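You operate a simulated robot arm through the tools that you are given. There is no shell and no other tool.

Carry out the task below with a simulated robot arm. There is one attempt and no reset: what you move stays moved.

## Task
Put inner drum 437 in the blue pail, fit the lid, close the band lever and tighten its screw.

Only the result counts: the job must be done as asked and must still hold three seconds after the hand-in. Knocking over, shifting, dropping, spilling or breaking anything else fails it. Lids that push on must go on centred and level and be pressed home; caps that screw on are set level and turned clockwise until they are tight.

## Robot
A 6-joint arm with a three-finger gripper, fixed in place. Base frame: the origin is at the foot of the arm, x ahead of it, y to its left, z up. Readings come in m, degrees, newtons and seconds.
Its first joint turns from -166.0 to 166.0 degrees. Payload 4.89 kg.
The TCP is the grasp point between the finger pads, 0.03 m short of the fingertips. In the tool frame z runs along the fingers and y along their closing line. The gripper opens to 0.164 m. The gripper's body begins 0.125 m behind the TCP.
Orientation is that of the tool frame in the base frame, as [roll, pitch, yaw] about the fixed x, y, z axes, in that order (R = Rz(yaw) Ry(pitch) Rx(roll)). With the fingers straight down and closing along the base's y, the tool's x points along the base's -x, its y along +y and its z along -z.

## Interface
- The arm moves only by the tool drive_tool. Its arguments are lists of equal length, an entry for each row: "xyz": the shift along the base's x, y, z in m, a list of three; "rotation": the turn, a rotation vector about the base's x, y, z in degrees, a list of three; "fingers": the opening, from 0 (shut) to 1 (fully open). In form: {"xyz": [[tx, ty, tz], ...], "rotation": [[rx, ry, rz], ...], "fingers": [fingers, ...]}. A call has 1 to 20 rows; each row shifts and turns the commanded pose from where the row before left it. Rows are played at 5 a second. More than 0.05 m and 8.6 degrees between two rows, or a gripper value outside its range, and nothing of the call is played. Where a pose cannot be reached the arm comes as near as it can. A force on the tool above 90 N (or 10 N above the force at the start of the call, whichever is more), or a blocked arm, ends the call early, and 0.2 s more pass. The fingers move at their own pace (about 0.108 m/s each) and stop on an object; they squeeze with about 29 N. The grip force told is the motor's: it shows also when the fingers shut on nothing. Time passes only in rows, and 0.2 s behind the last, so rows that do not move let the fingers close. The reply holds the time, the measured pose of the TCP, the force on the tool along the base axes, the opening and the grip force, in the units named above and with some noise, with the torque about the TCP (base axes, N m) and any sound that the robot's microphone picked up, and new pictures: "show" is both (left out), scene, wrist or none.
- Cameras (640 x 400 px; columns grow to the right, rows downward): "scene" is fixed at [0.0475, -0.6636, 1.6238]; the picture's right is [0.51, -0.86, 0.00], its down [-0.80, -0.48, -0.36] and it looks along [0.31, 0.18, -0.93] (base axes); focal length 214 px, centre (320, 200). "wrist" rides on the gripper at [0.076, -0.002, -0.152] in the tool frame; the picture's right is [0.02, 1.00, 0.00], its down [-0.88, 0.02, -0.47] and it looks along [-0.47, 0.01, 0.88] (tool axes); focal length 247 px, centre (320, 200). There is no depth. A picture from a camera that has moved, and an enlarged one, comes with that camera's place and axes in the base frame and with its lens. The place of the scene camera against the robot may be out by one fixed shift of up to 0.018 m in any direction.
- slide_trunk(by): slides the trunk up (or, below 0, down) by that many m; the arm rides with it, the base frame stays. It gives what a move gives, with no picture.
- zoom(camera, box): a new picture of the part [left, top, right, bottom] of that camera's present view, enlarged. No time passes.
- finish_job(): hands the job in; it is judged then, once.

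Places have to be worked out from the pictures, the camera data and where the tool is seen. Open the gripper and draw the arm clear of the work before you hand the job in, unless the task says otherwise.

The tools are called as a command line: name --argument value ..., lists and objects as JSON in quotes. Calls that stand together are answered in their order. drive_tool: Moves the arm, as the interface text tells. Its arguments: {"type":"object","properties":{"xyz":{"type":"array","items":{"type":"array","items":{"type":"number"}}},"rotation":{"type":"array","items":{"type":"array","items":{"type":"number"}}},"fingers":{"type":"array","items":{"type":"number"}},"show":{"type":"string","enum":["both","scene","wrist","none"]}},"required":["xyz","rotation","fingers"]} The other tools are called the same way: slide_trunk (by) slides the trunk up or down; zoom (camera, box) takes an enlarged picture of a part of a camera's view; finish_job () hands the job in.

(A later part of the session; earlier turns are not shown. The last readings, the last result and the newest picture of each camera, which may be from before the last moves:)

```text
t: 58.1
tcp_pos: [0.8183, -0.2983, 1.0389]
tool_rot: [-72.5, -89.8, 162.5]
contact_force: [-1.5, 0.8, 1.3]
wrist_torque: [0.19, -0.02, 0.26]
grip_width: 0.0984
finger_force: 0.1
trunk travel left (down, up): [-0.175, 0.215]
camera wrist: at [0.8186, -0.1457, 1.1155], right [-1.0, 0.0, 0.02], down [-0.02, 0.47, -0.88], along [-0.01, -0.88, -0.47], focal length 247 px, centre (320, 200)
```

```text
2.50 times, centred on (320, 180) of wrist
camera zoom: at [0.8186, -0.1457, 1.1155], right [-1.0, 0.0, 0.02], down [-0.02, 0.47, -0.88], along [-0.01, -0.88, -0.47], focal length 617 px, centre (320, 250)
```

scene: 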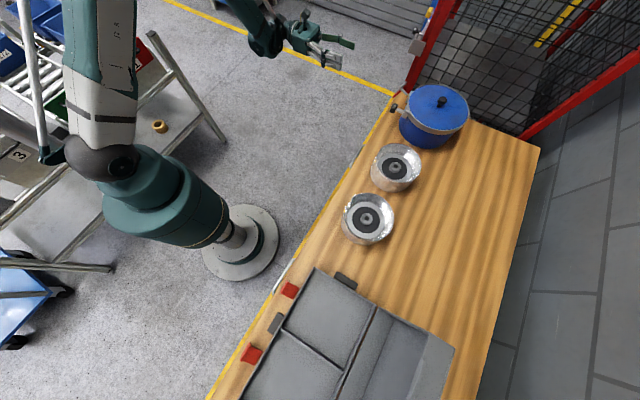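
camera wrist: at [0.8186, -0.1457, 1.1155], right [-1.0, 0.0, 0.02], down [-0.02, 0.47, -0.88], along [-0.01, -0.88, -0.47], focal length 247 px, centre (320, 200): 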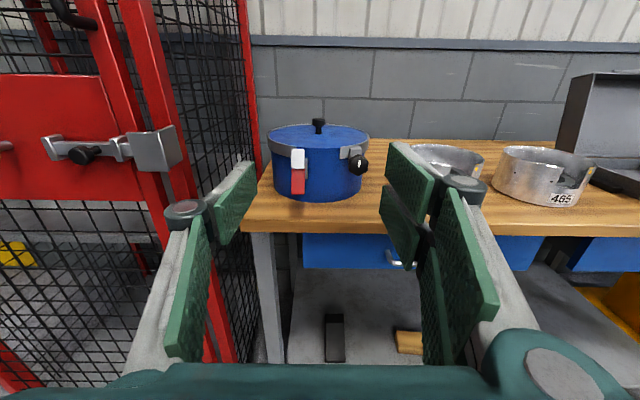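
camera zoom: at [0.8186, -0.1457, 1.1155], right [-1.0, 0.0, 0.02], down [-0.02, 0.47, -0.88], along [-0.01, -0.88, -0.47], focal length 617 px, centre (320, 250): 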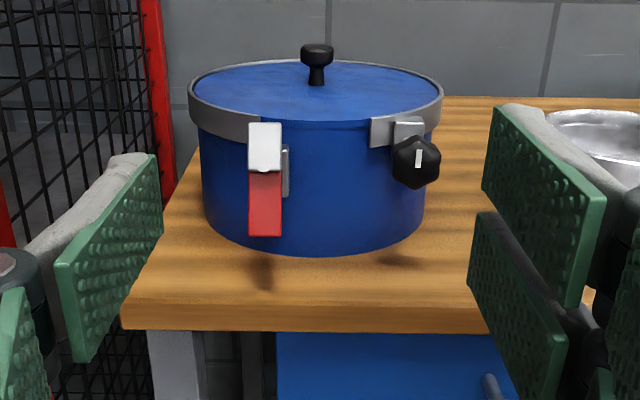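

Now the lever and screw are seen upright. I move closer and take enlarged looks at the mechanism.

drive_tool --xyz '[[0.0, -0.04, -0.01], [0.0, -0.04, -0.01], [0, -0.02, -0.01]]' --rotation '[[0, 0, 0], [0, 0, 0], [0, 0, 0]]' --fingers '[0.8, 1, 1]' --show "wrist"

zoom --camera "wrist" --box '[240, 110, 400, 240]'

```text
t: 58.9
tcp_pos: [0.82, -0.3992, 1.0105]
tool_rot: [-99.2, -89.8, -170.7]
contact_force: [-0.7, 1.1, -0.1]
wrist_torque: [0.09, -0.02, 0.02]
grip_width: 0.1639
finger_force: 0.1
trunk travel left (down, up): [-0.175, 0.215]
camera wrist: at [0.8206, -0.2468, 1.0854], right [-1.0, 0.0, 0.02], down [-0.02, 0.47, -0.88], along [-0.01, -0.88, -0.47], focal length 247 px, centre (320, 200)
```

wrist: 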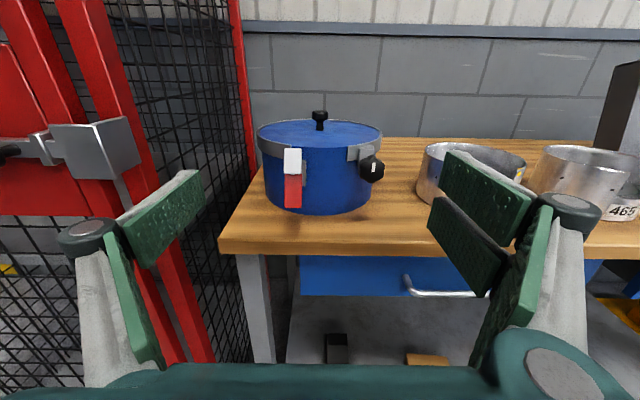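

```text
3.08 times, centred on (320, 175) of wrist
camera zoom: at [0.8206, -0.2468, 1.0854], right [-1.0, 0.0, 0.02], down [-0.02, 0.47, -0.88], along [-0.01, -0.88, -0.47], focal length 760 px, centre (320, 277)
```

zoom: 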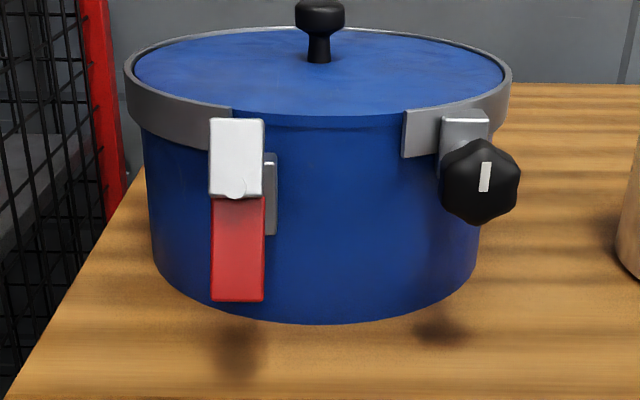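

I need a side view to see how the lever is hinged, so I swing the tool 45° about z and shift to the left.

drive_tool --xyz '[[-0.022, 0, 0], [-0.022, 0, 0], [-0.022, 0, 0], [-0.022, 0, 0], [-0.022, -0.01, 0], [-0.022, -0.01, 0]]' --rotation '[[0, 0, 7.5], [0, 0, 7.5], [0, 0, 7.5], [0, 0, 7.5], [0, 0, 7.5], [0, 0, 7.5]]' --fingers '[0.8, 0.8, 0.8, 0.8, 0.8, 0.8]' --show "wrist"

zoom --camera "wrist" --box '[240, 110, 400, 240]'

```text
t: 60.3
tcp_pos: [0.7484, -0.434, 1.0872]
tool_rot: [-158.0, -89.9, -67.0]
contact_force: [1.6, 1.4, -0.2]
wrist_torque: [-0.06, -0.04, -0.29]
grip_width: 0.1311
finger_force: 0.1
out of reach, approached as far as the arm can: row 3, 4, 5, 6
trunk travel left (down, up): [-0.175, 0.215]
camera wrist: at [0.6408, -0.3262, 1.1634], right [-0.71, -0.71, 0.02], down [-0.35, 0.32, -0.88], along [0.62, -0.63, -0.48], focal length 247 px, centre (320, 200)
```

wrist: 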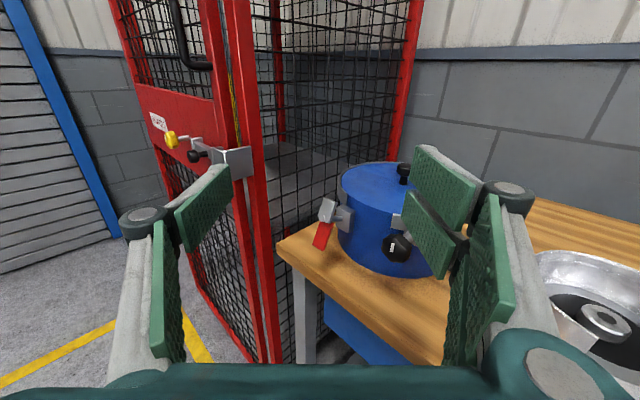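

```text
3.08 times, centred on (320, 175) of wrist
camera zoom: at [0.6408, -0.3262, 1.1634], right [-0.71, -0.71, 0.02], down [-0.35, 0.32, -0.88], along [0.62, -0.63, -0.48], focal length 760 px, centre (320, 277)
```

zoom: 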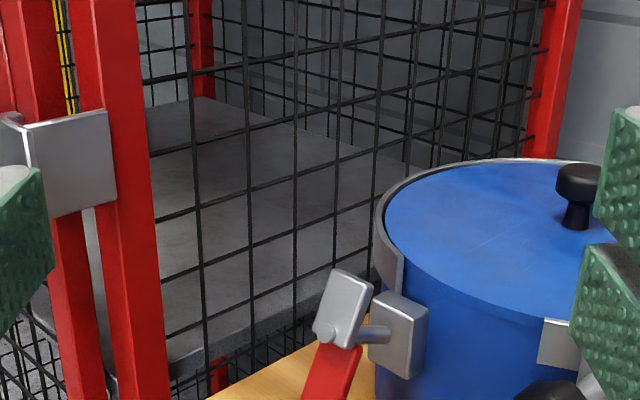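

The lever looks like a bar (grey top plate, red handle down) pivoting at the end of a rod that sticks out of the lug. I zoom in further on it.

zoom --camera "wrist" --box '[295, 175, 375, 260]'

zoom --camera "wrist" --box '[370, 190, 450, 270]'

zoom --camera "scene" --box '[385, 70, 445, 125]'

```text
4.71 times, centred on (335, 218) of wrist
camera zoom: at [0.6408, -0.3262, 1.1634], right [-0.71, -0.71, 0.02], down [-0.35, 0.32, -0.88], along [0.62, -0.63, -0.48], focal length 1162 px, centre (249, 118)
```

zoom: 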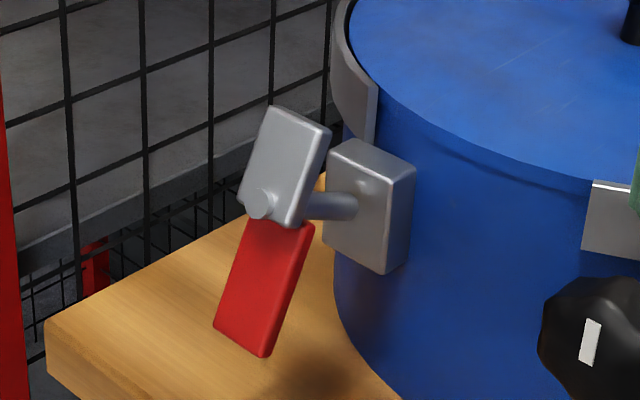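

```text
5.00 times, centred on (410, 230) of wrist
camera zoom: at [0.6408, -0.3262, 1.1634], right [-0.71, -0.71, 0.02], down [-0.35, 0.32, -0.88], along [0.62, -0.63, -0.48], focal length 1235 px, centre (-130, 50)
```

zoom: 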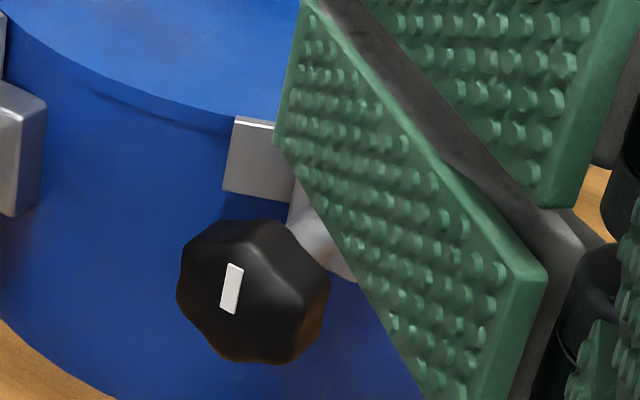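

```text
7.27 times, centred on (415, 98) of scene
camera zoom: at [0.0475, -0.6636, 1.6238], right [0.51, -0.86, 0.0], down [-0.8, -0.48, -0.36], along [0.31, 0.18, -0.93], focal length 1560 px, centre (-371, 946)
```

zoom: 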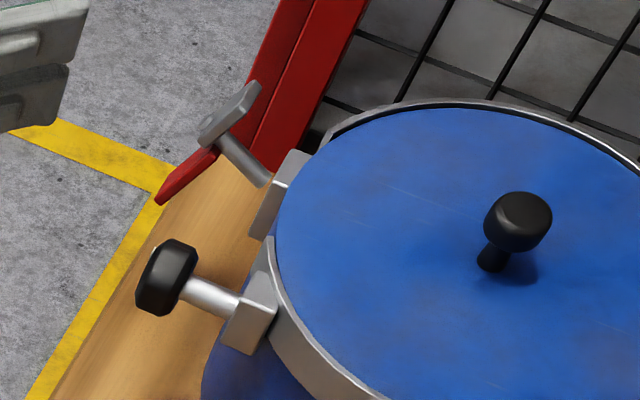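

The lever turns about the rod's axis (along y) at about (0.854, -0.55, 0.965), with the red handle hanging down to z≈0.914. I swing back to the straight -y view.

drive_tool --xyz '[[0.022, 0.01, 0], [0.022, 0.01, 0], [0.022, 0, 0], [0.022, 0, 0], [0.022, 0, 0], [0.022, 0, 0], [0, 0, 0]]' --rotation '[[0, 0, -7.5], [0, 0, -7.5], [0, 0, -7.5], [0, 0, -7.5], [0, 0, -7.5], [0, 0, -7.5], [0, 0, 0]]' --fingers '[0.5, 0.5, 0.5, 0.5, 0.5, 0.4, 0.4]' --show "wrist"

```text
t: 61.9
tcp_pos: [0.8803, -0.4154, 1.0879]
tool_rot: [-117.7, -89.8, -152.4]
contact_force: [1.2, -0.6, -0.4]
wrist_torque: [-0.08, -0.04, -0.03]
grip_width: 0.0656
finger_force: 0.0
trunk travel left (down, up): [-0.175, 0.215]
camera wrist: at [0.8807, -0.2635, 1.1636], right [-1.0, 0.0, 0.02], down [-0.02, 0.47, -0.88], along [-0.01, -0.88, -0.47], focal length 247 px, centre (320, 200)
```

wrist: 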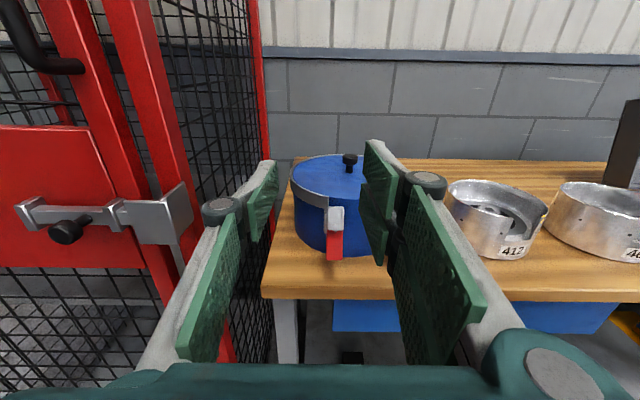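

I move in front of the lever at the red handle's height (standoff), fingers open 0.065.

drive_tool --xyz '[[-0.009, 0, -0.03], [-0.009, 0, -0.03], [-0.0088, 0, -0.03], [0, 0, -0.03], [0, -0.01, -0.031], [0, -0.01, 0], [0, 0, 0]]' --rotation '[[0, 0, 0], [0, 0, 0], [0, 0, 0], [0, 0, 0], [0, 0, 0], [0, 0, 0], [0, 0, 0]]' --fingers '[0.4, 0.4, 0.4, 0.4, 0.4, 0.4, 0.4]'

zoom --camera "wrist" --box '[240, 100, 400, 240]'

```text
t: 63.5
tcp_pos: [0.8521, -0.4368, 0.9361]
tool_rot: [-115.5, -89.8, -154.4]
contact_force: [-0.1, 0.0, 0.8]
wrist_torque: [-0.03, -0.01, -0.04]
grip_width: 0.0653
finger_force: 0.0
trunk travel left (down, up): [-0.175, 0.215]
camera wrist: at [0.8533, -0.2837, 1.0134], right [-1.0, 0.0, 0.02], down [-0.02, 0.47, -0.88], along [-0.01, -0.88, -0.47], focal length 247 px, centre (320, 200)
```

scene: 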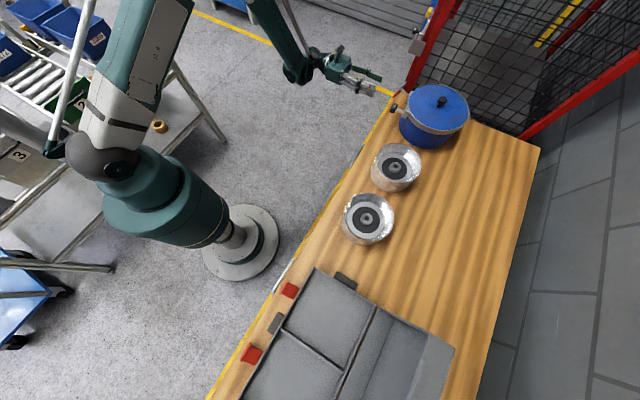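
wrist: 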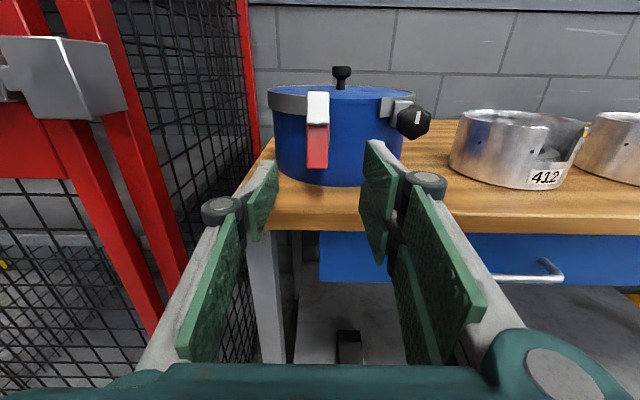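

```text
2.86 times, centred on (320, 170) of wrist
camera zoom: at [0.8533, -0.2837, 1.0134], right [-1.0, 0.0, 0.02], down [-0.02, 0.47, -0.88], along [-0.01, -0.88, -0.47], focal length 706 px, centre (320, 286)
```

zoom: 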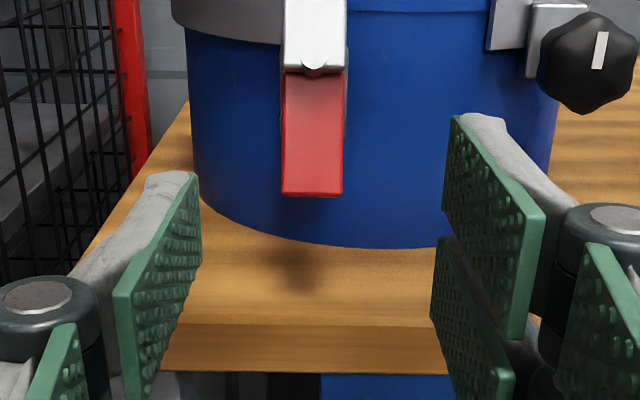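

The handle is centred between the fingers in x. I advance so the tips pass the handle (tip y≈-0.56) and close on it.

drive_tool --xyz '[[0.001, -0.03, 0], [0, -0.03, 0], [0, -0.02, 0], [0, -0.013, 0], [0, 0, 0]]' --rotation '[[0, 0, 0], [0, 0, 0], [0, 0, 0], [0, 0, 0], [0, 0, 0]]' --fingers '[0.4, 0.4, 0.4, 0.4, 0.4]'

zoom --camera "wrist" --box '[240, 80, 400, 220]'

zoom --camera "scene" --box '[365, 60, 445, 125]'

```text
t: 64.7
tcp_pos: [0.853, -0.5307, 0.9369]
tool_rot: [-114.7, -89.9, -155.5]
contact_force: [-0.7, 0.9, -0.1]
wrist_torque: [0.02, 0.03, -0.02]
grip_width: 0.0658
finger_force: 0.2
trunk travel left (down, up): [-0.175, 0.215]
camera wrist: at [0.8537, -0.3776, 1.0133], right [-1.0, 0.0, 0.02], down [-0.02, 0.47, -0.88], along [-0.01, -0.88, -0.47], focal length 247 px, centre (320, 200)
```

scene: 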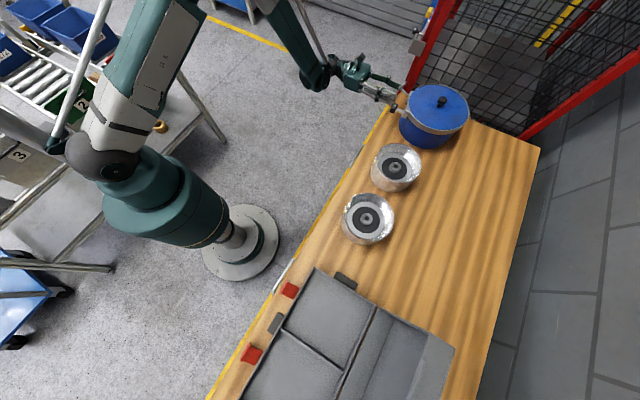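
wrist: 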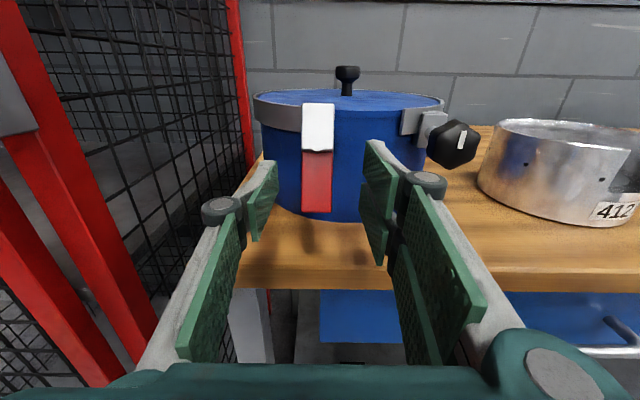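

```text
2.86 times, centred on (320, 150) of wrist
camera zoom: at [0.8537, -0.3776, 1.0133], right [-1.0, 0.0, 0.02], down [-0.02, 0.47, -0.88], along [-0.01, -0.88, -0.47], focal length 706 px, centre (320, 343)
```

zoom: 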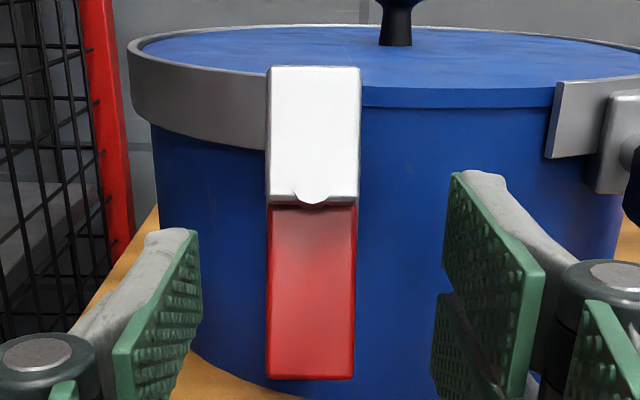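

```text
6.15 times, centred on (405, 92) of scene
camera zoom: at [0.0475, -0.6636, 1.6238], right [0.51, -0.86, 0.0], down [-0.8, -0.48, -0.36], along [0.31, 0.18, -0.93], focal length 1320 px, centre (-203, 862)
```

zoom: 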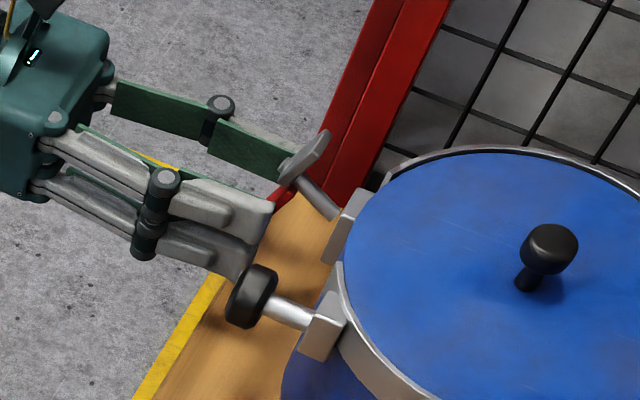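

The handle face seems at y≈-0.555; I advance another 7 mm so the pads cover it fully, and close.

drive_tool --xyz '[[0.0008, -0.004, 0], [0, -0.003, 0], [0, 0, 0], [0, 0, 0], [0, 0, 0], [0, 0, 0]]' --rotation '[[0, 0, 0], [0, 0, 0], [0, 0, 0], [0, 0, 0], [0, 0, 0], [0, 0, 0]]' --fingers '[0.4, 0.4, 0.25, 0.15, 0, 0]'

zoom --camera "wrist" --box '[240, 80, 400, 220]'

zoom --camera "scene" --box '[365, 60, 445, 125]'

```text
t: 66.1
tcp_pos: [0.8544, -0.5373, 0.9369]
tool_rot: [-113.9, -89.9, -156.0]
contact_force: [29.6, -12.2, 10.2]
wrist_torque: [-0.32, 0.09, 0.68]
grip_width: 0.0233
finger_force: 45.4
trunk travel left (down, up): [-0.175, 0.215]
camera wrist: at [0.8557, -0.3841, 1.0128], right [-1.0, 0.0, 0.02], down [-0.02, 0.47, -0.88], along [-0.01, -0.88, -0.47], focal length 247 px, centre (320, 200)
```

scene: 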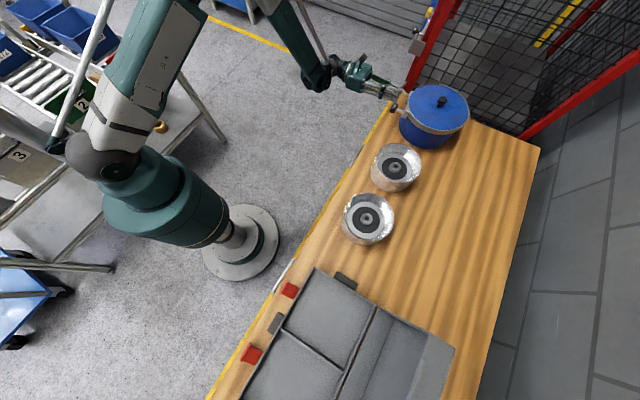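
wrist: 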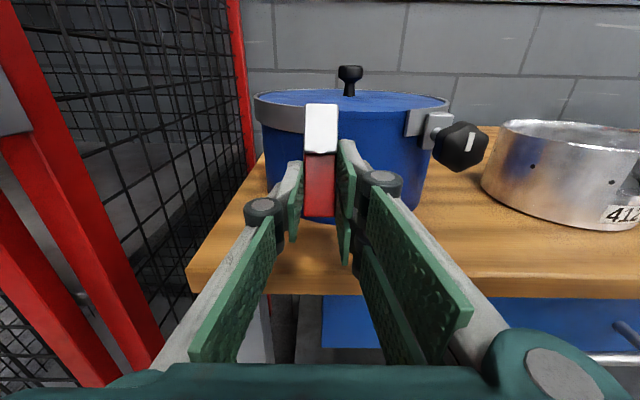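

```text
2.86 times, centred on (320, 150) of wrist
camera zoom: at [0.8557, -0.3841, 1.0128], right [-1.0, 0.0, 0.02], down [-0.02, 0.47, -0.88], along [-0.01, -0.88, -0.47], focal length 706 px, centre (320, 343)
```

zoom: 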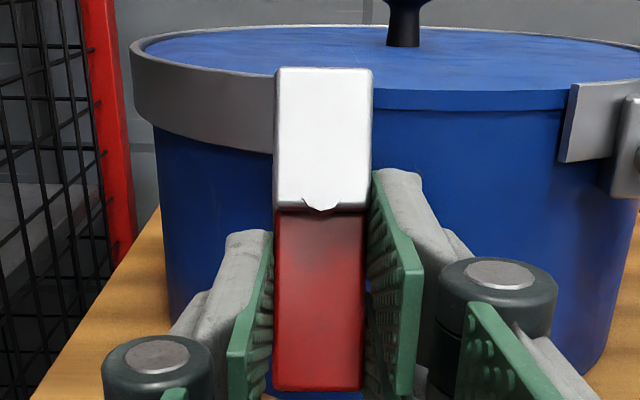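

```text
6.15 times, centred on (405, 92) of scene
camera zoom: at [0.0475, -0.6636, 1.6238], right [0.51, -0.86, 0.0], down [-0.8, -0.48, -0.36], along [0.31, 0.18, -0.93], focal length 1320 px, centre (-203, 862)
```

zoom: 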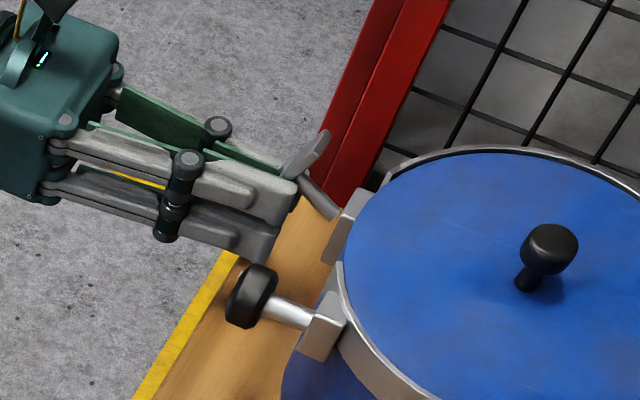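

The handle is gripped (0.0233 m) but there's a 30 N side load, so I shift the tool +x slightly to relieve it.

drive_tool --xyz '[[0.0015, 0, 0], [0, 0, 0]]' --rotation '[[0, 0, 0], [0, 0, 0]]' --fingers '[0, 0]' --show "none"

```text
t: 66.7
tcp_pos: [0.8548, -0.5372, 0.9367]
tool_rot: [-118.0, -89.8, -152.0]
contact_force: [21.3, -10.2, 9.5]
wrist_torque: [-0.35, 0.15, 0.43]
grip_width: 0.0236
finger_force: 45.0
trunk travel left (down, up): [-0.175, 0.215]
```

drive_tool --xyz '[[0.002, 0, 0], [0, 0, 0]]' --rotation '[[0, 0, 0], [0, 0, 0]]' --fingers '[0, 0]' --show "wrist"

```text
t: 67.3
tcp_pos: [0.8543, -0.5362, 0.9369]
tool_rot: [-116.4, -89.8, -153.7]
contact_force: [-5.0, -2.3, 2.7]
wrist_torque: [-0.12, -0.12, -0.27]
grip_width: 0.0235
finger_force: 45.2
trunk travel left (down, up): [-0.175, 0.215]
camera wrist: at [0.8564, -0.3841, 1.0129], right [-1.0, 0.0, 0.02], down [-0.01, 0.47, -0.88], along [-0.01, -0.88, -0.47], focal length 247 px, centre (320, 200)
```

wrist: 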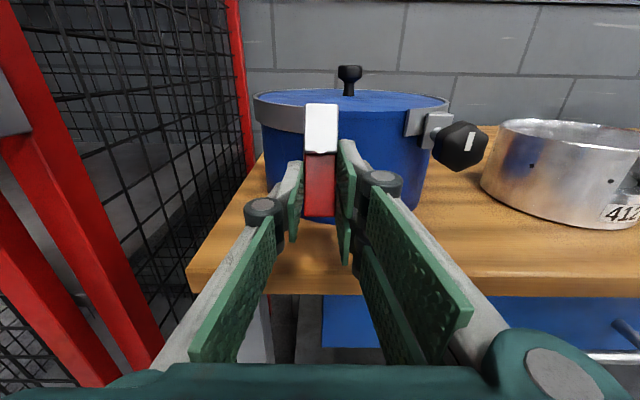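

Loads relieved. I try a small turn of the lever (handle toward -x, about the rod axis) and watch the torque.

drive_tool --xyz '[[-0.003, 0, 0.0002], [-0.003, 0, 0.0005], [0, 0, 0]]' --rotation '[[0, 6, 0], [0, 6, 0], [0, 0, 0]]' --fingers '[0, 0, 0]' --show "wrist"

zoom --camera "wrist" --box '[240, 80, 400, 220]'

```text
t: 68.1
tcp_pos: [0.8531, -0.5365, 0.9378]
tool_rot: [90.2, -78.1, -0.1]
contact_force: [35.8, -11.2, 9.2]
wrist_torque: [-0.08, -1.98, 0.12]
grip_width: 0.0323
finger_force: 44.9
trunk travel left (down, up): [-0.175, 0.215]
camera wrist: at [0.8696, -0.3835, 1.0109], right [-0.97, 0.0, 0.23], down [-0.2, 0.47, -0.86], along [-0.11, -0.88, -0.46], focal length 247 px, centre (320, 200)
```

wrist: 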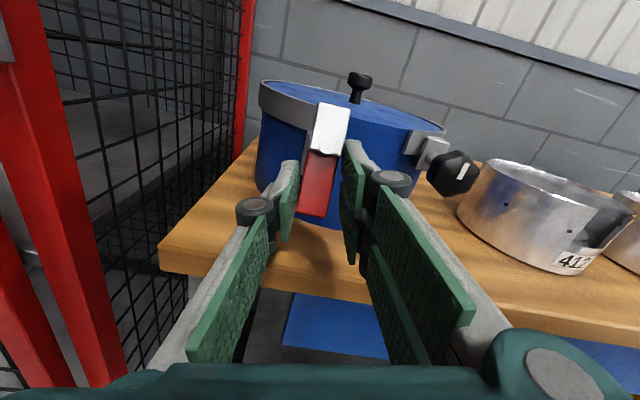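

```text
2.86 times, centred on (320, 150) of wrist
camera zoom: at [0.8696, -0.3835, 1.0109], right [-0.97, 0.0, 0.23], down [-0.2, 0.47, -0.86], along [-0.11, -0.88, -0.46], focal length 706 px, centre (320, 343)
```

zoom: 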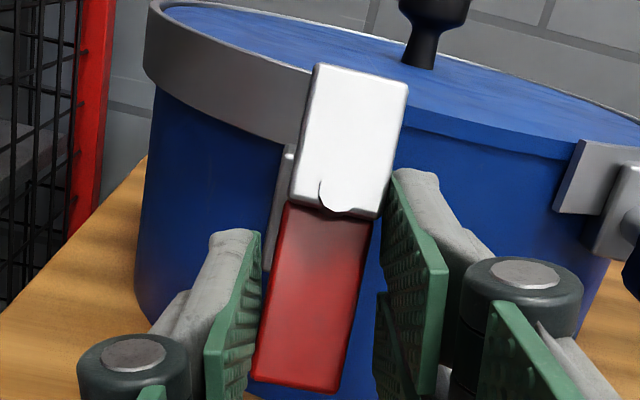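

The lever did not follow (fingers were pushed open, −2 Nm): blocked this way. I return and try the other direction.

drive_tool --xyz '[[0.003, 0, -0.0005], [0.003, 0, -0.0002], [0, 0, 0]]' --rotation '[[0, -6, 0], [0, -6, 0], [0, 0, 0]]' --fingers '[0, 0, 0]' --show "none"

drive_tool --xyz '[[0.003, 0, 0.0002], [0.003, 0, 0.0005], [0, 0, 0]]' --rotation '[[0, -6, 0], [0, -6, 0], [0, 0, 0]]' --fingers '[0, 0, 0]' --show "wrist"

zoom --camera "wrist" --box '[240, 80, 400, 220]'

```text
t: 68.9
tcp_pos: [0.8551, -0.5365, 0.9365]
tool_rot: [-121.2, -89.7, -149.0]
contact_force: [-18.2, 13.0, -16.6]
wrist_torque: [0.84, -0.39, -0.54]
grip_width: 0.0232
finger_force: 44.6
trunk travel left (down, up): [-0.175, 0.215]
```

```text
t: 69.5
tcp_pos: [0.8544, -0.5375, 0.9385]
tool_rot: [-90.5, -78.8, 179.8]
contact_force: [-21.8, 8.3, 4.8]
wrist_torque: [-0.34, 1.9, 0.59]
grip_width: 0.0305
finger_force: 44.7
trunk travel left (down, up): [-0.175, 0.215]
stopped in row 3: the force on the tool passed its limit at 95 N (the readings are from after the stop); the commanded pose is now the measured one
camera wrist: at [0.8427, -0.3851, 1.0135], right [-0.98, 0.01, -0.17], down [0.16, 0.47, -0.87], along [0.07, -0.88, -0.47], focal length 247 px, centre (320, 200)
```

wrist: 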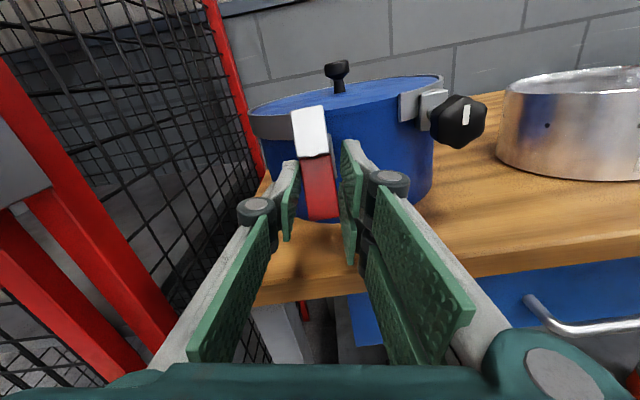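

```text
2.86 times, centred on (320, 150) of wrist
camera zoom: at [0.8427, -0.3851, 1.0135], right [-0.98, 0.01, -0.17], down [0.16, 0.47, -0.87], along [0.07, -0.88, -0.47], focal length 706 px, centre (320, 343)
```

zoom: 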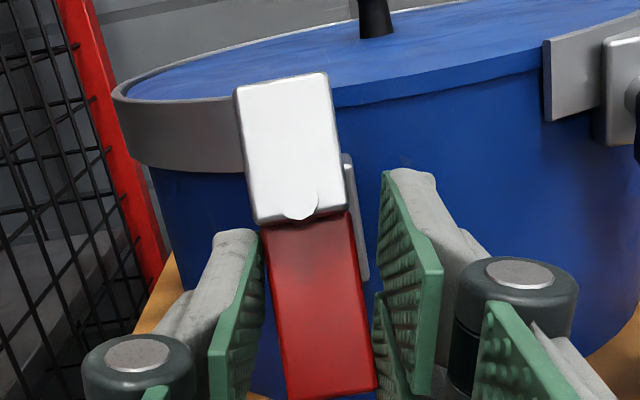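

Blocked this way too, so the hinge isn't about the rod axis. I turn back, open, and retreat to look at the mechanism again.

drive_tool --xyz '[[0.0, 0, -0.001], [0, 0, -0.0005], [0, 0, 0], [0, 0, 0], [0, 0.03, 0], [0, 0.04, 0], [0, 0.03, 0]]' --rotation '[[0, 5.6, 0], [0, 5.6, 0], [0, 0, 0], [0, 0, 0], [0, 0, 0], [0, 0, 0], [0, 0, 0]]' --fingers '[0.1, 0.25, 0.4, 0.5, 0.5, 0.5, 0.5]'

zoom --camera "wrist" --box '[240, 80, 400, 220]'

zoom --camera "scene" --box '[370, 60, 490, 160]'

```text
t: 71.2
tcp_pos: [0.8568, -0.4379, 0.9352]
tool_rot: [-178.4, -89.8, -92.4]
contact_force: [-0.4, -1.6, -0.3]
wrist_torque: [-0.04, -0.02, 0.03]
grip_width: 0.082
finger_force: 0.1
trunk travel left (down, up): [-0.175, 0.215]
camera wrist: at [0.8587, -0.2855, 1.0115], right [-1.0, 0.01, 0.02], down [-0.01, 0.47, -0.88], along [-0.02, -0.88, -0.47], focal length 247 px, centre (320, 200)
```

scene: 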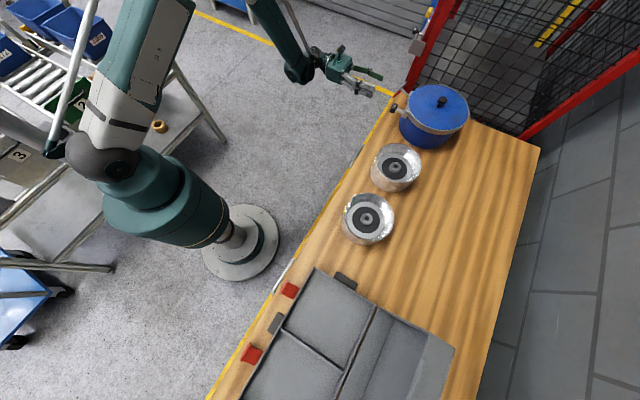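
wrist: 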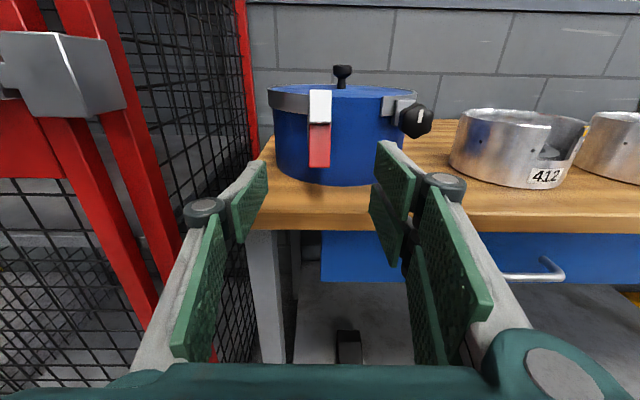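

```text
2.86 times, centred on (320, 150) of wrist
camera zoom: at [0.8587, -0.2855, 1.0115], right [-1.0, 0.01, 0.02], down [-0.01, 0.47, -0.88], along [-0.02, -0.88, -0.47], focal length 706 px, centre (320, 343)
```

zoom: 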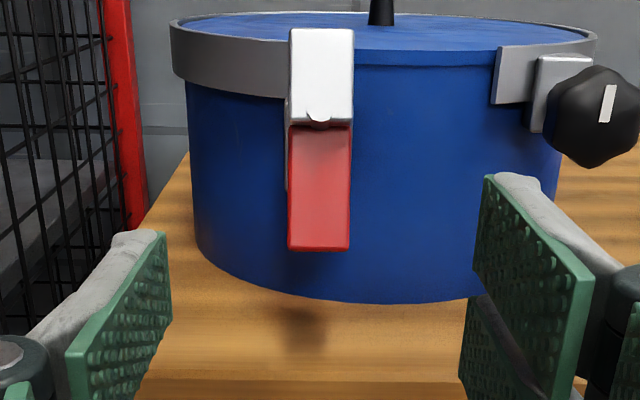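

```text
4.00 times, centred on (430, 110) of scene
camera zoom: at [0.0475, -0.6636, 1.6238], right [0.51, -0.86, 0.0], down [-0.8, -0.48, -0.36], along [0.31, 0.18, -0.93], focal length 858 px, centre (-120, 560)
```

zoom: 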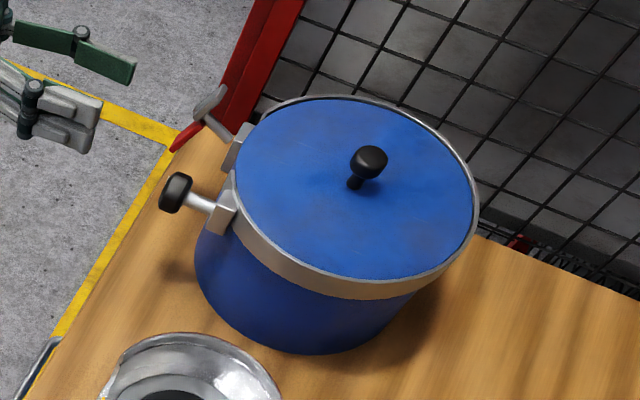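

The lever bar is tilted about 15° (bottom outward) and the rod rises outward, which suggests a hinge about a different axis. I grip the handle again and test the compliance in other directions, starting with up/down.

drive_tool --xyz '[[-0.001, -0.03, 0], [0, -0.03, 0], [0, -0.025, 0], [0, -0.013, 0], [0, 0, 0], [0, 0, 0], [0, 0, 0], [0, 0, 0]]' --rotation '[[0, 0, 0], [0, 0, 0], [0, 0, 0], [0, 0, 0], [0, 0, 0], [0, 0, 0], [0, 0, 0], [0, 0, 0]]' --fingers '[0.4, 0.4, 0.4, 0.4, 0.3, 0.15, 0, 0]' --show "none"

drive_tool --xyz '[[0, 0, 0.003], [0, 0, 0]]' --rotation '[[0, 0, 0], [0, 0, 0]]' --fingers '[0, 0]' --show "none"

```text
t: 73.0
tcp_pos: [0.8542, -0.5358, 0.9351]
tool_rot: [177.8, -89.9, -88.4]
contact_force: [0.9, -4.9, 1.3]
wrist_torque: [-0.04, -0.18, 0.09]
grip_width: 0.0234
finger_force: 44.8
trunk travel left (down, up): [-0.175, 0.215]
```

```text
t: 73.5
tcp_pos: [0.8556, -0.5368, 0.9368]
tool_rot: [178.6, -89.9, -89.1]
contact_force: [-12.6, 2.7, -25.3]
wrist_torque: [1.41, -0.39, -0.27]
grip_width: 0.0239
finger_force: 44.9
trunk travel left (down, up): [-0.175, 0.215]
```

drive_tool --xyz '[[0, 0, 0.003], [0, 0, 0]]' --rotation '[[0, 0, 0], [0, 0, 0]]' --fingers '[0, 0]' --show "none"

drive_tool --xyz '[[0, 0, 0.003], [0, 0, 0]]' --rotation '[[0, 0, 0], [0, 0, 0]]' --fingers '[0, 0]' --show "wrist"

zoom --camera "wrist" --box '[240, 80, 400, 220]'

zoom --camera "scene" --box '[370, 60, 490, 160]'

```text
t: 74.2
tcp_pos: [0.8551, -0.5366, 0.9399]
tool_rot: [168.0, -89.9, -78.7]
contact_force: [-14.1, -3.8, -25.7]
wrist_torque: [1.4, -0.49, -0.28]
grip_width: 0.0238
finger_force: 45.7
trunk travel left (down, up): [-0.175, 0.215]
```

```text
t: 74.8
tcp_pos: [0.8562, -0.5379, 0.9444]
tool_rot: [175.7, -89.8, -86.3]
contact_force: [-20.4, -3.9, -25.6]
wrist_torque: [1.38, -0.67, -0.45]
grip_width: 0.0237
finger_force: 45.1
trunk travel left (down, up): [-0.175, 0.215]
camera wrist: at [0.8581, -0.3839, 1.0198], right [-1.0, 0.01, 0.02], down [-0.01, 0.47, -0.88], along [-0.02, -0.88, -0.47], focal length 247 px, centre (320, 200)
```

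wrist: 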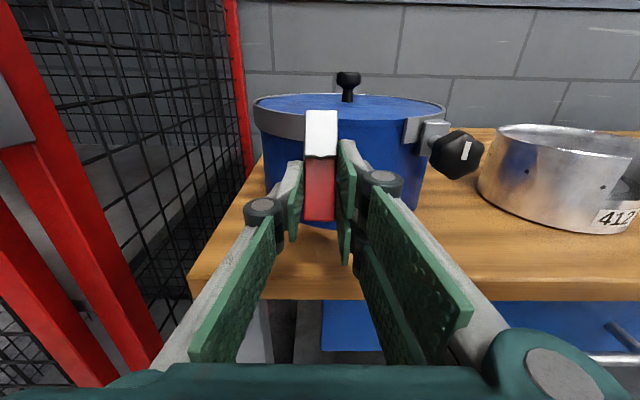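

```text
2.86 times, centred on (320, 150) of wrist
camera zoom: at [0.8581, -0.3839, 1.0198], right [-1.0, 0.01, 0.02], down [-0.01, 0.47, -0.88], along [-0.02, -0.88, -0.47], focal length 706 px, centre (320, 343)
```

zoom: 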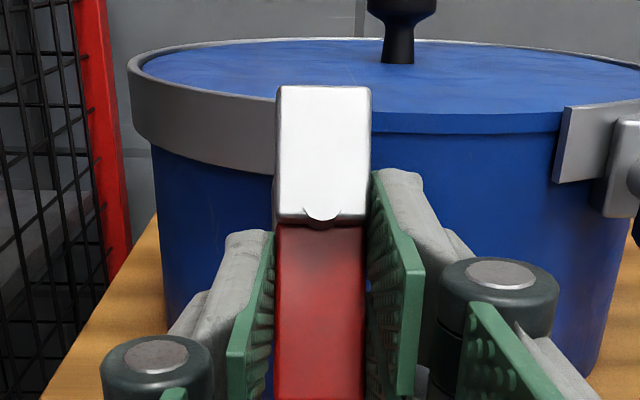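

```text
4.00 times, centred on (430, 110) of scene
camera zoom: at [0.0475, -0.6636, 1.6238], right [0.51, -0.86, 0.0], down [-0.8, -0.48, -0.36], along [0.31, 0.18, -0.93], focal length 858 px, centre (-120, 560)
```

zoom: 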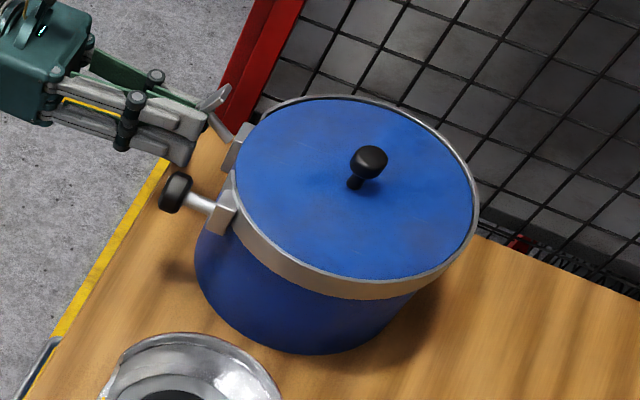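

Moving up only slips along the handle (−25 N friction). I go back down and test pulling outward (+y).

drive_tool --xyz '[[0, 0, -0.005], [0, 0, -0.0055], [0, 0.003, 0], [0, 0, 0]]' --rotation '[[0, 0, 0], [0, 0, 0], [0, 0, 0], [0, 0, 0]]' --fingers '[0.2, 0.2, 0, 0]' --show "none"

drive_tool --xyz '[[0, 0, 0], [0, 0.003, 0], [0, 0.003, 0], [0, 0, 0]]' --rotation '[[0, 0, 0], [0, 0, 0], [0, 0, 0], [0, 0, 0]]' --fingers '[0, 0, 0, 0]' --show "wrist"

zoom --camera "wrist" --box '[240, 80, 400, 220]'

```text
t: 75.8
tcp_pos: [0.8557, -0.534, 0.9343]
tool_rot: [-150.8, -89.9, -119.8]
contact_force: [-1.7, -27.4, 9.3]
wrist_torque: [0.08, -0.2, 0.02]
grip_width: 0.0239
finger_force: 44.9
trunk travel left (down, up): [-0.175, 0.215]
```

```text
t: 76.8
tcp_pos: [0.8556, -0.5276, 0.9338]
tool_rot: [-165.5, -90.0, -105.1]
contact_force: [-8.8, -28.2, -2.0]
wrist_torque: [0.43, -0.37, -0.18]
grip_width: 0.0238
finger_force: 45.8
trunk travel left (down, up): [-0.175, 0.215]
camera wrist: at [0.858, -0.3753, 1.0096], right [-1.0, 0.01, 0.02], down [-0.01, 0.47, -0.88], along [-0.02, -0.88, -0.47], focal length 247 px, centre (320, 200)
```

wrist: 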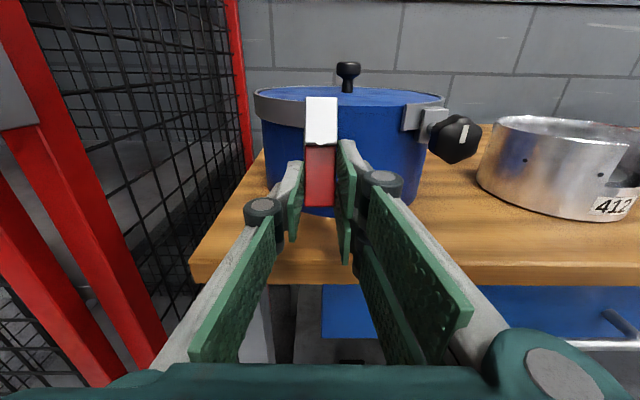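

```text
2.86 times, centred on (320, 150) of wrist
camera zoom: at [0.858, -0.3753, 1.0096], right [-1.0, 0.01, 0.02], down [-0.01, 0.47, -0.88], along [-0.02, -0.88, -0.47], focal length 706 px, centre (320, 343)
```

zoom: 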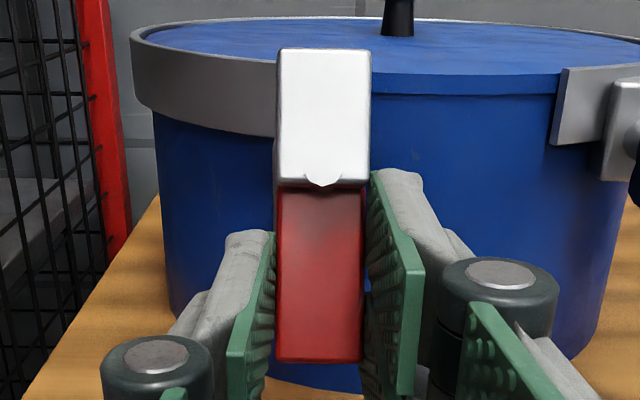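

Pulling outward just slips too. I release and take close side views of the mechanism before applying more force.

drive_tool --xyz '[[0, 0, 0], [0, 0, 0], [0, 0.03, 0], [-0.015, 0.02, 0.01], [-0.02, 0.01, 0.01], [-0.02, 0, 0.01], [-0.02, 0, 0.01], [-0.02, 0, 0.01]]' --rotation '[[0, 0, 0], [0, 0, 0], [0, 0, 0], [0, 0, 7], [0, 0, 7], [0, 0, 7], [0, 0, 7], [0, 0, 7]]' --fingers '[0.3, 0.5, 0.5, 0.7, 0.9, 0.9, 0.9, 0.9]' --show "wrist"

zoom --camera "wrist" --box '[240, 100, 400, 220]'

```text
t: 78.5
tcp_pos: [0.7946, -0.4778, 1.0185]
tool_rot: [158.4, -89.8, -33.8]
contact_force: [1.9, 1.6, -1.1]
wrist_torque: [-0.1, -0.07, -0.3]
grip_width: 0.1478
finger_force: 0.1
out of reach, approached as far as the arm can: row 7, 8
trunk travel left (down, up): [-0.175, 0.215]
camera wrist: at [0.7095, -0.3507, 1.0945], right [-0.82, -0.57, 0.02], down [-0.29, 0.38, -0.88], along [0.49, -0.73, -0.48], focal length 247 px, centre (320, 200)
```

wrist: 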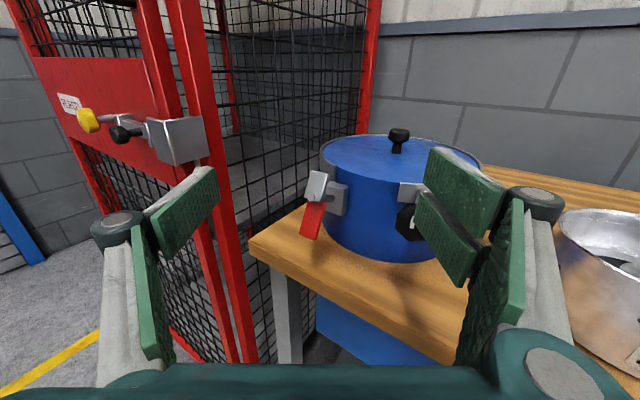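

```text
3.33 times, centred on (320, 160) of wrist
camera zoom: at [0.7095, -0.3507, 1.0945], right [-0.82, -0.57, 0.02], down [-0.29, 0.38, -0.88], along [0.49, -0.73, -0.48], focal length 823 px, centre (320, 333)
```

zoom: 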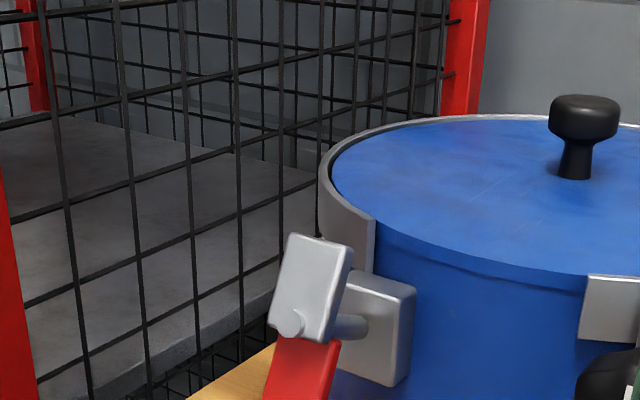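

zoom --camera "wrist" --box '[290, 155, 370, 250]'

zoom --camera "wrist" --box '[380, 160, 460, 255]'

```text
4.21 times, centred on (330, 202) of wrist
camera zoom: at [0.7095, -0.3507, 1.0945], right [-0.82, -0.57, 0.02], down [-0.29, 0.38, -0.88], along [0.49, -0.73, -0.48], focal length 1040 px, centre (278, 190)
```

zoom: 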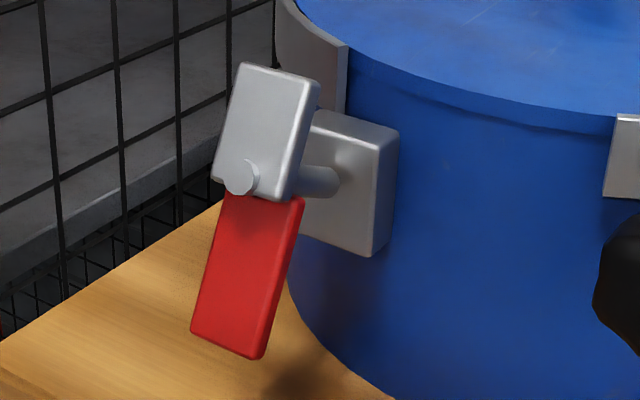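

```text
4.21 times, centred on (420, 208) of wrist
camera zoom: at [0.7095, -0.3507, 1.0945], right [-0.82, -0.57, 0.02], down [-0.29, 0.38, -0.88], along [0.49, -0.73, -0.48], focal length 1040 px, centre (-101, 168)
```

zoom: 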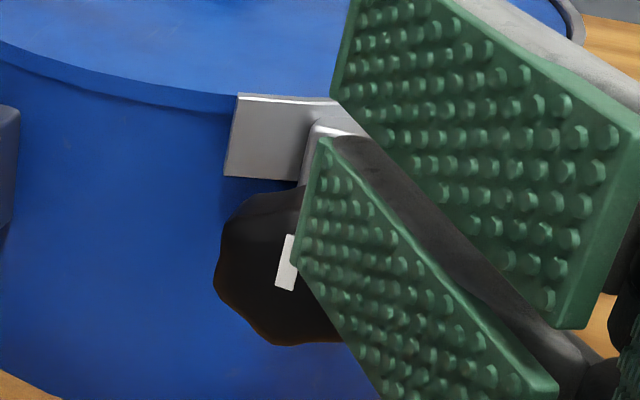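

The bar sits on an axle through the lug but didn't turn either way, nor move up or out. What's left is pushing it in or down; I go back to the straight pose with closed fingers, in front of the red tip.

drive_tool --xyz '[[0.01, 0.01, 0], [0.01, 0.01, 0], [0.01, 0.01, 0], [0.01, 0, -0.01], [0.01, 0, -0.02], [0.0, 0, -0.02], [0, 0, -0.02], [0, 0, -0.02], [0, 0, 0]]' --rotation '[[0, 0, -7], [0, 0, -7], [0, 0, -7], [0, 0, -7], [0, 0, -6.8], [0, 0, 0], [0, 0, 0], [0, 0, 0], [0, 0, 0]]' --fingers '[0.5, 0.3, 0.1, 0, 0, 0, 0, 0, 0]' --show "wrist"

```text
t: 80.5
tcp_pos: [0.844, -0.4465, 0.9271]
tool_rot: [165.9, -90.0, -76.3]
contact_force: [0.6, 0.0, -0.8]
wrist_torque: [0.01, 0.0, -0.02]
grip_width: 0.0003
finger_force: 28.6
trunk travel left (down, up): [-0.175, 0.215]
camera wrist: at [0.8463, -0.2955, 1.0035], right [-1.0, 0.01, 0.02], down [-0.02, 0.47, -0.88], along [-0.02, -0.88, -0.47], focal length 247 px, centre (320, 200)
```

wrist: 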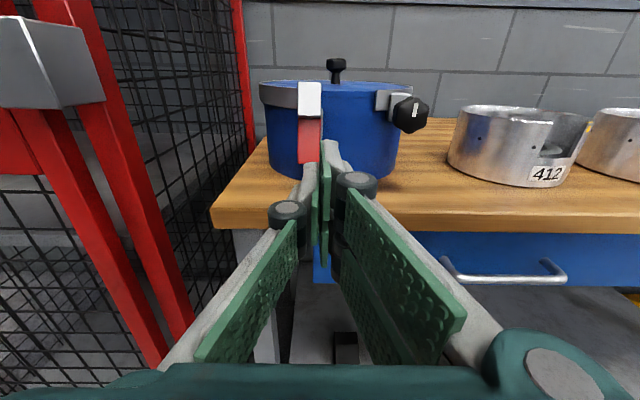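

I line up with the handle and push inward gently near its lower end.

drive_tool --xyz '[[0.0105, -0.02, 0], [0, -0.02, 0], [0, -0.02, 0], [0, -0.006, 0], [0, -0.004, 0], [0, 0, 0]]' --rotation '[[0, 0, 0], [0, 0, 0], [0, 0, 0], [0, 0, 0], [0, 0, 0], [0, 0, 0]]' --fingers '[0, 0, 0, 0, 0, 0]' --show "none"

drive_tool --xyz '[[0, -0.003, 0], [0, 0, 0]]' --rotation '[[0, 0, 0], [0, 0, 0]]' --fingers '[0, 0]' --show "none"

```text
t: 82.1
tcp_pos: [0.8549, -0.5138, 0.9268]
tool_rot: [44.4, -90.0, 45.4]
contact_force: [-7.1, 33.4, 1.7]
wrist_torque: [0.35, 0.12, -0.16]
grip_width: 0.006
finger_force: 45.1
trunk travel left (down, up): [-0.175, 0.215]
stopped in row 6: the force on the tool passed its limit at 92 N (the readings are from after the stop); the commanded pose is now the measured one
```

```text
t: 82.8
tcp_pos: [0.855, -0.5127, 0.9268]
tool_rot: [-139.6, -89.9, -130.6]
contact_force: [-8.3, 37.8, 7.5]
wrist_torque: [0.23, 0.11, -0.24]
grip_width: 0.0061
finger_force: 45.0
trunk travel left (down, up): [-0.175, 0.215]
stopped in row 2: the force on the tool passed its limit at 92 N (the readings are from after the stop); the commanded pose is now the measured one
```

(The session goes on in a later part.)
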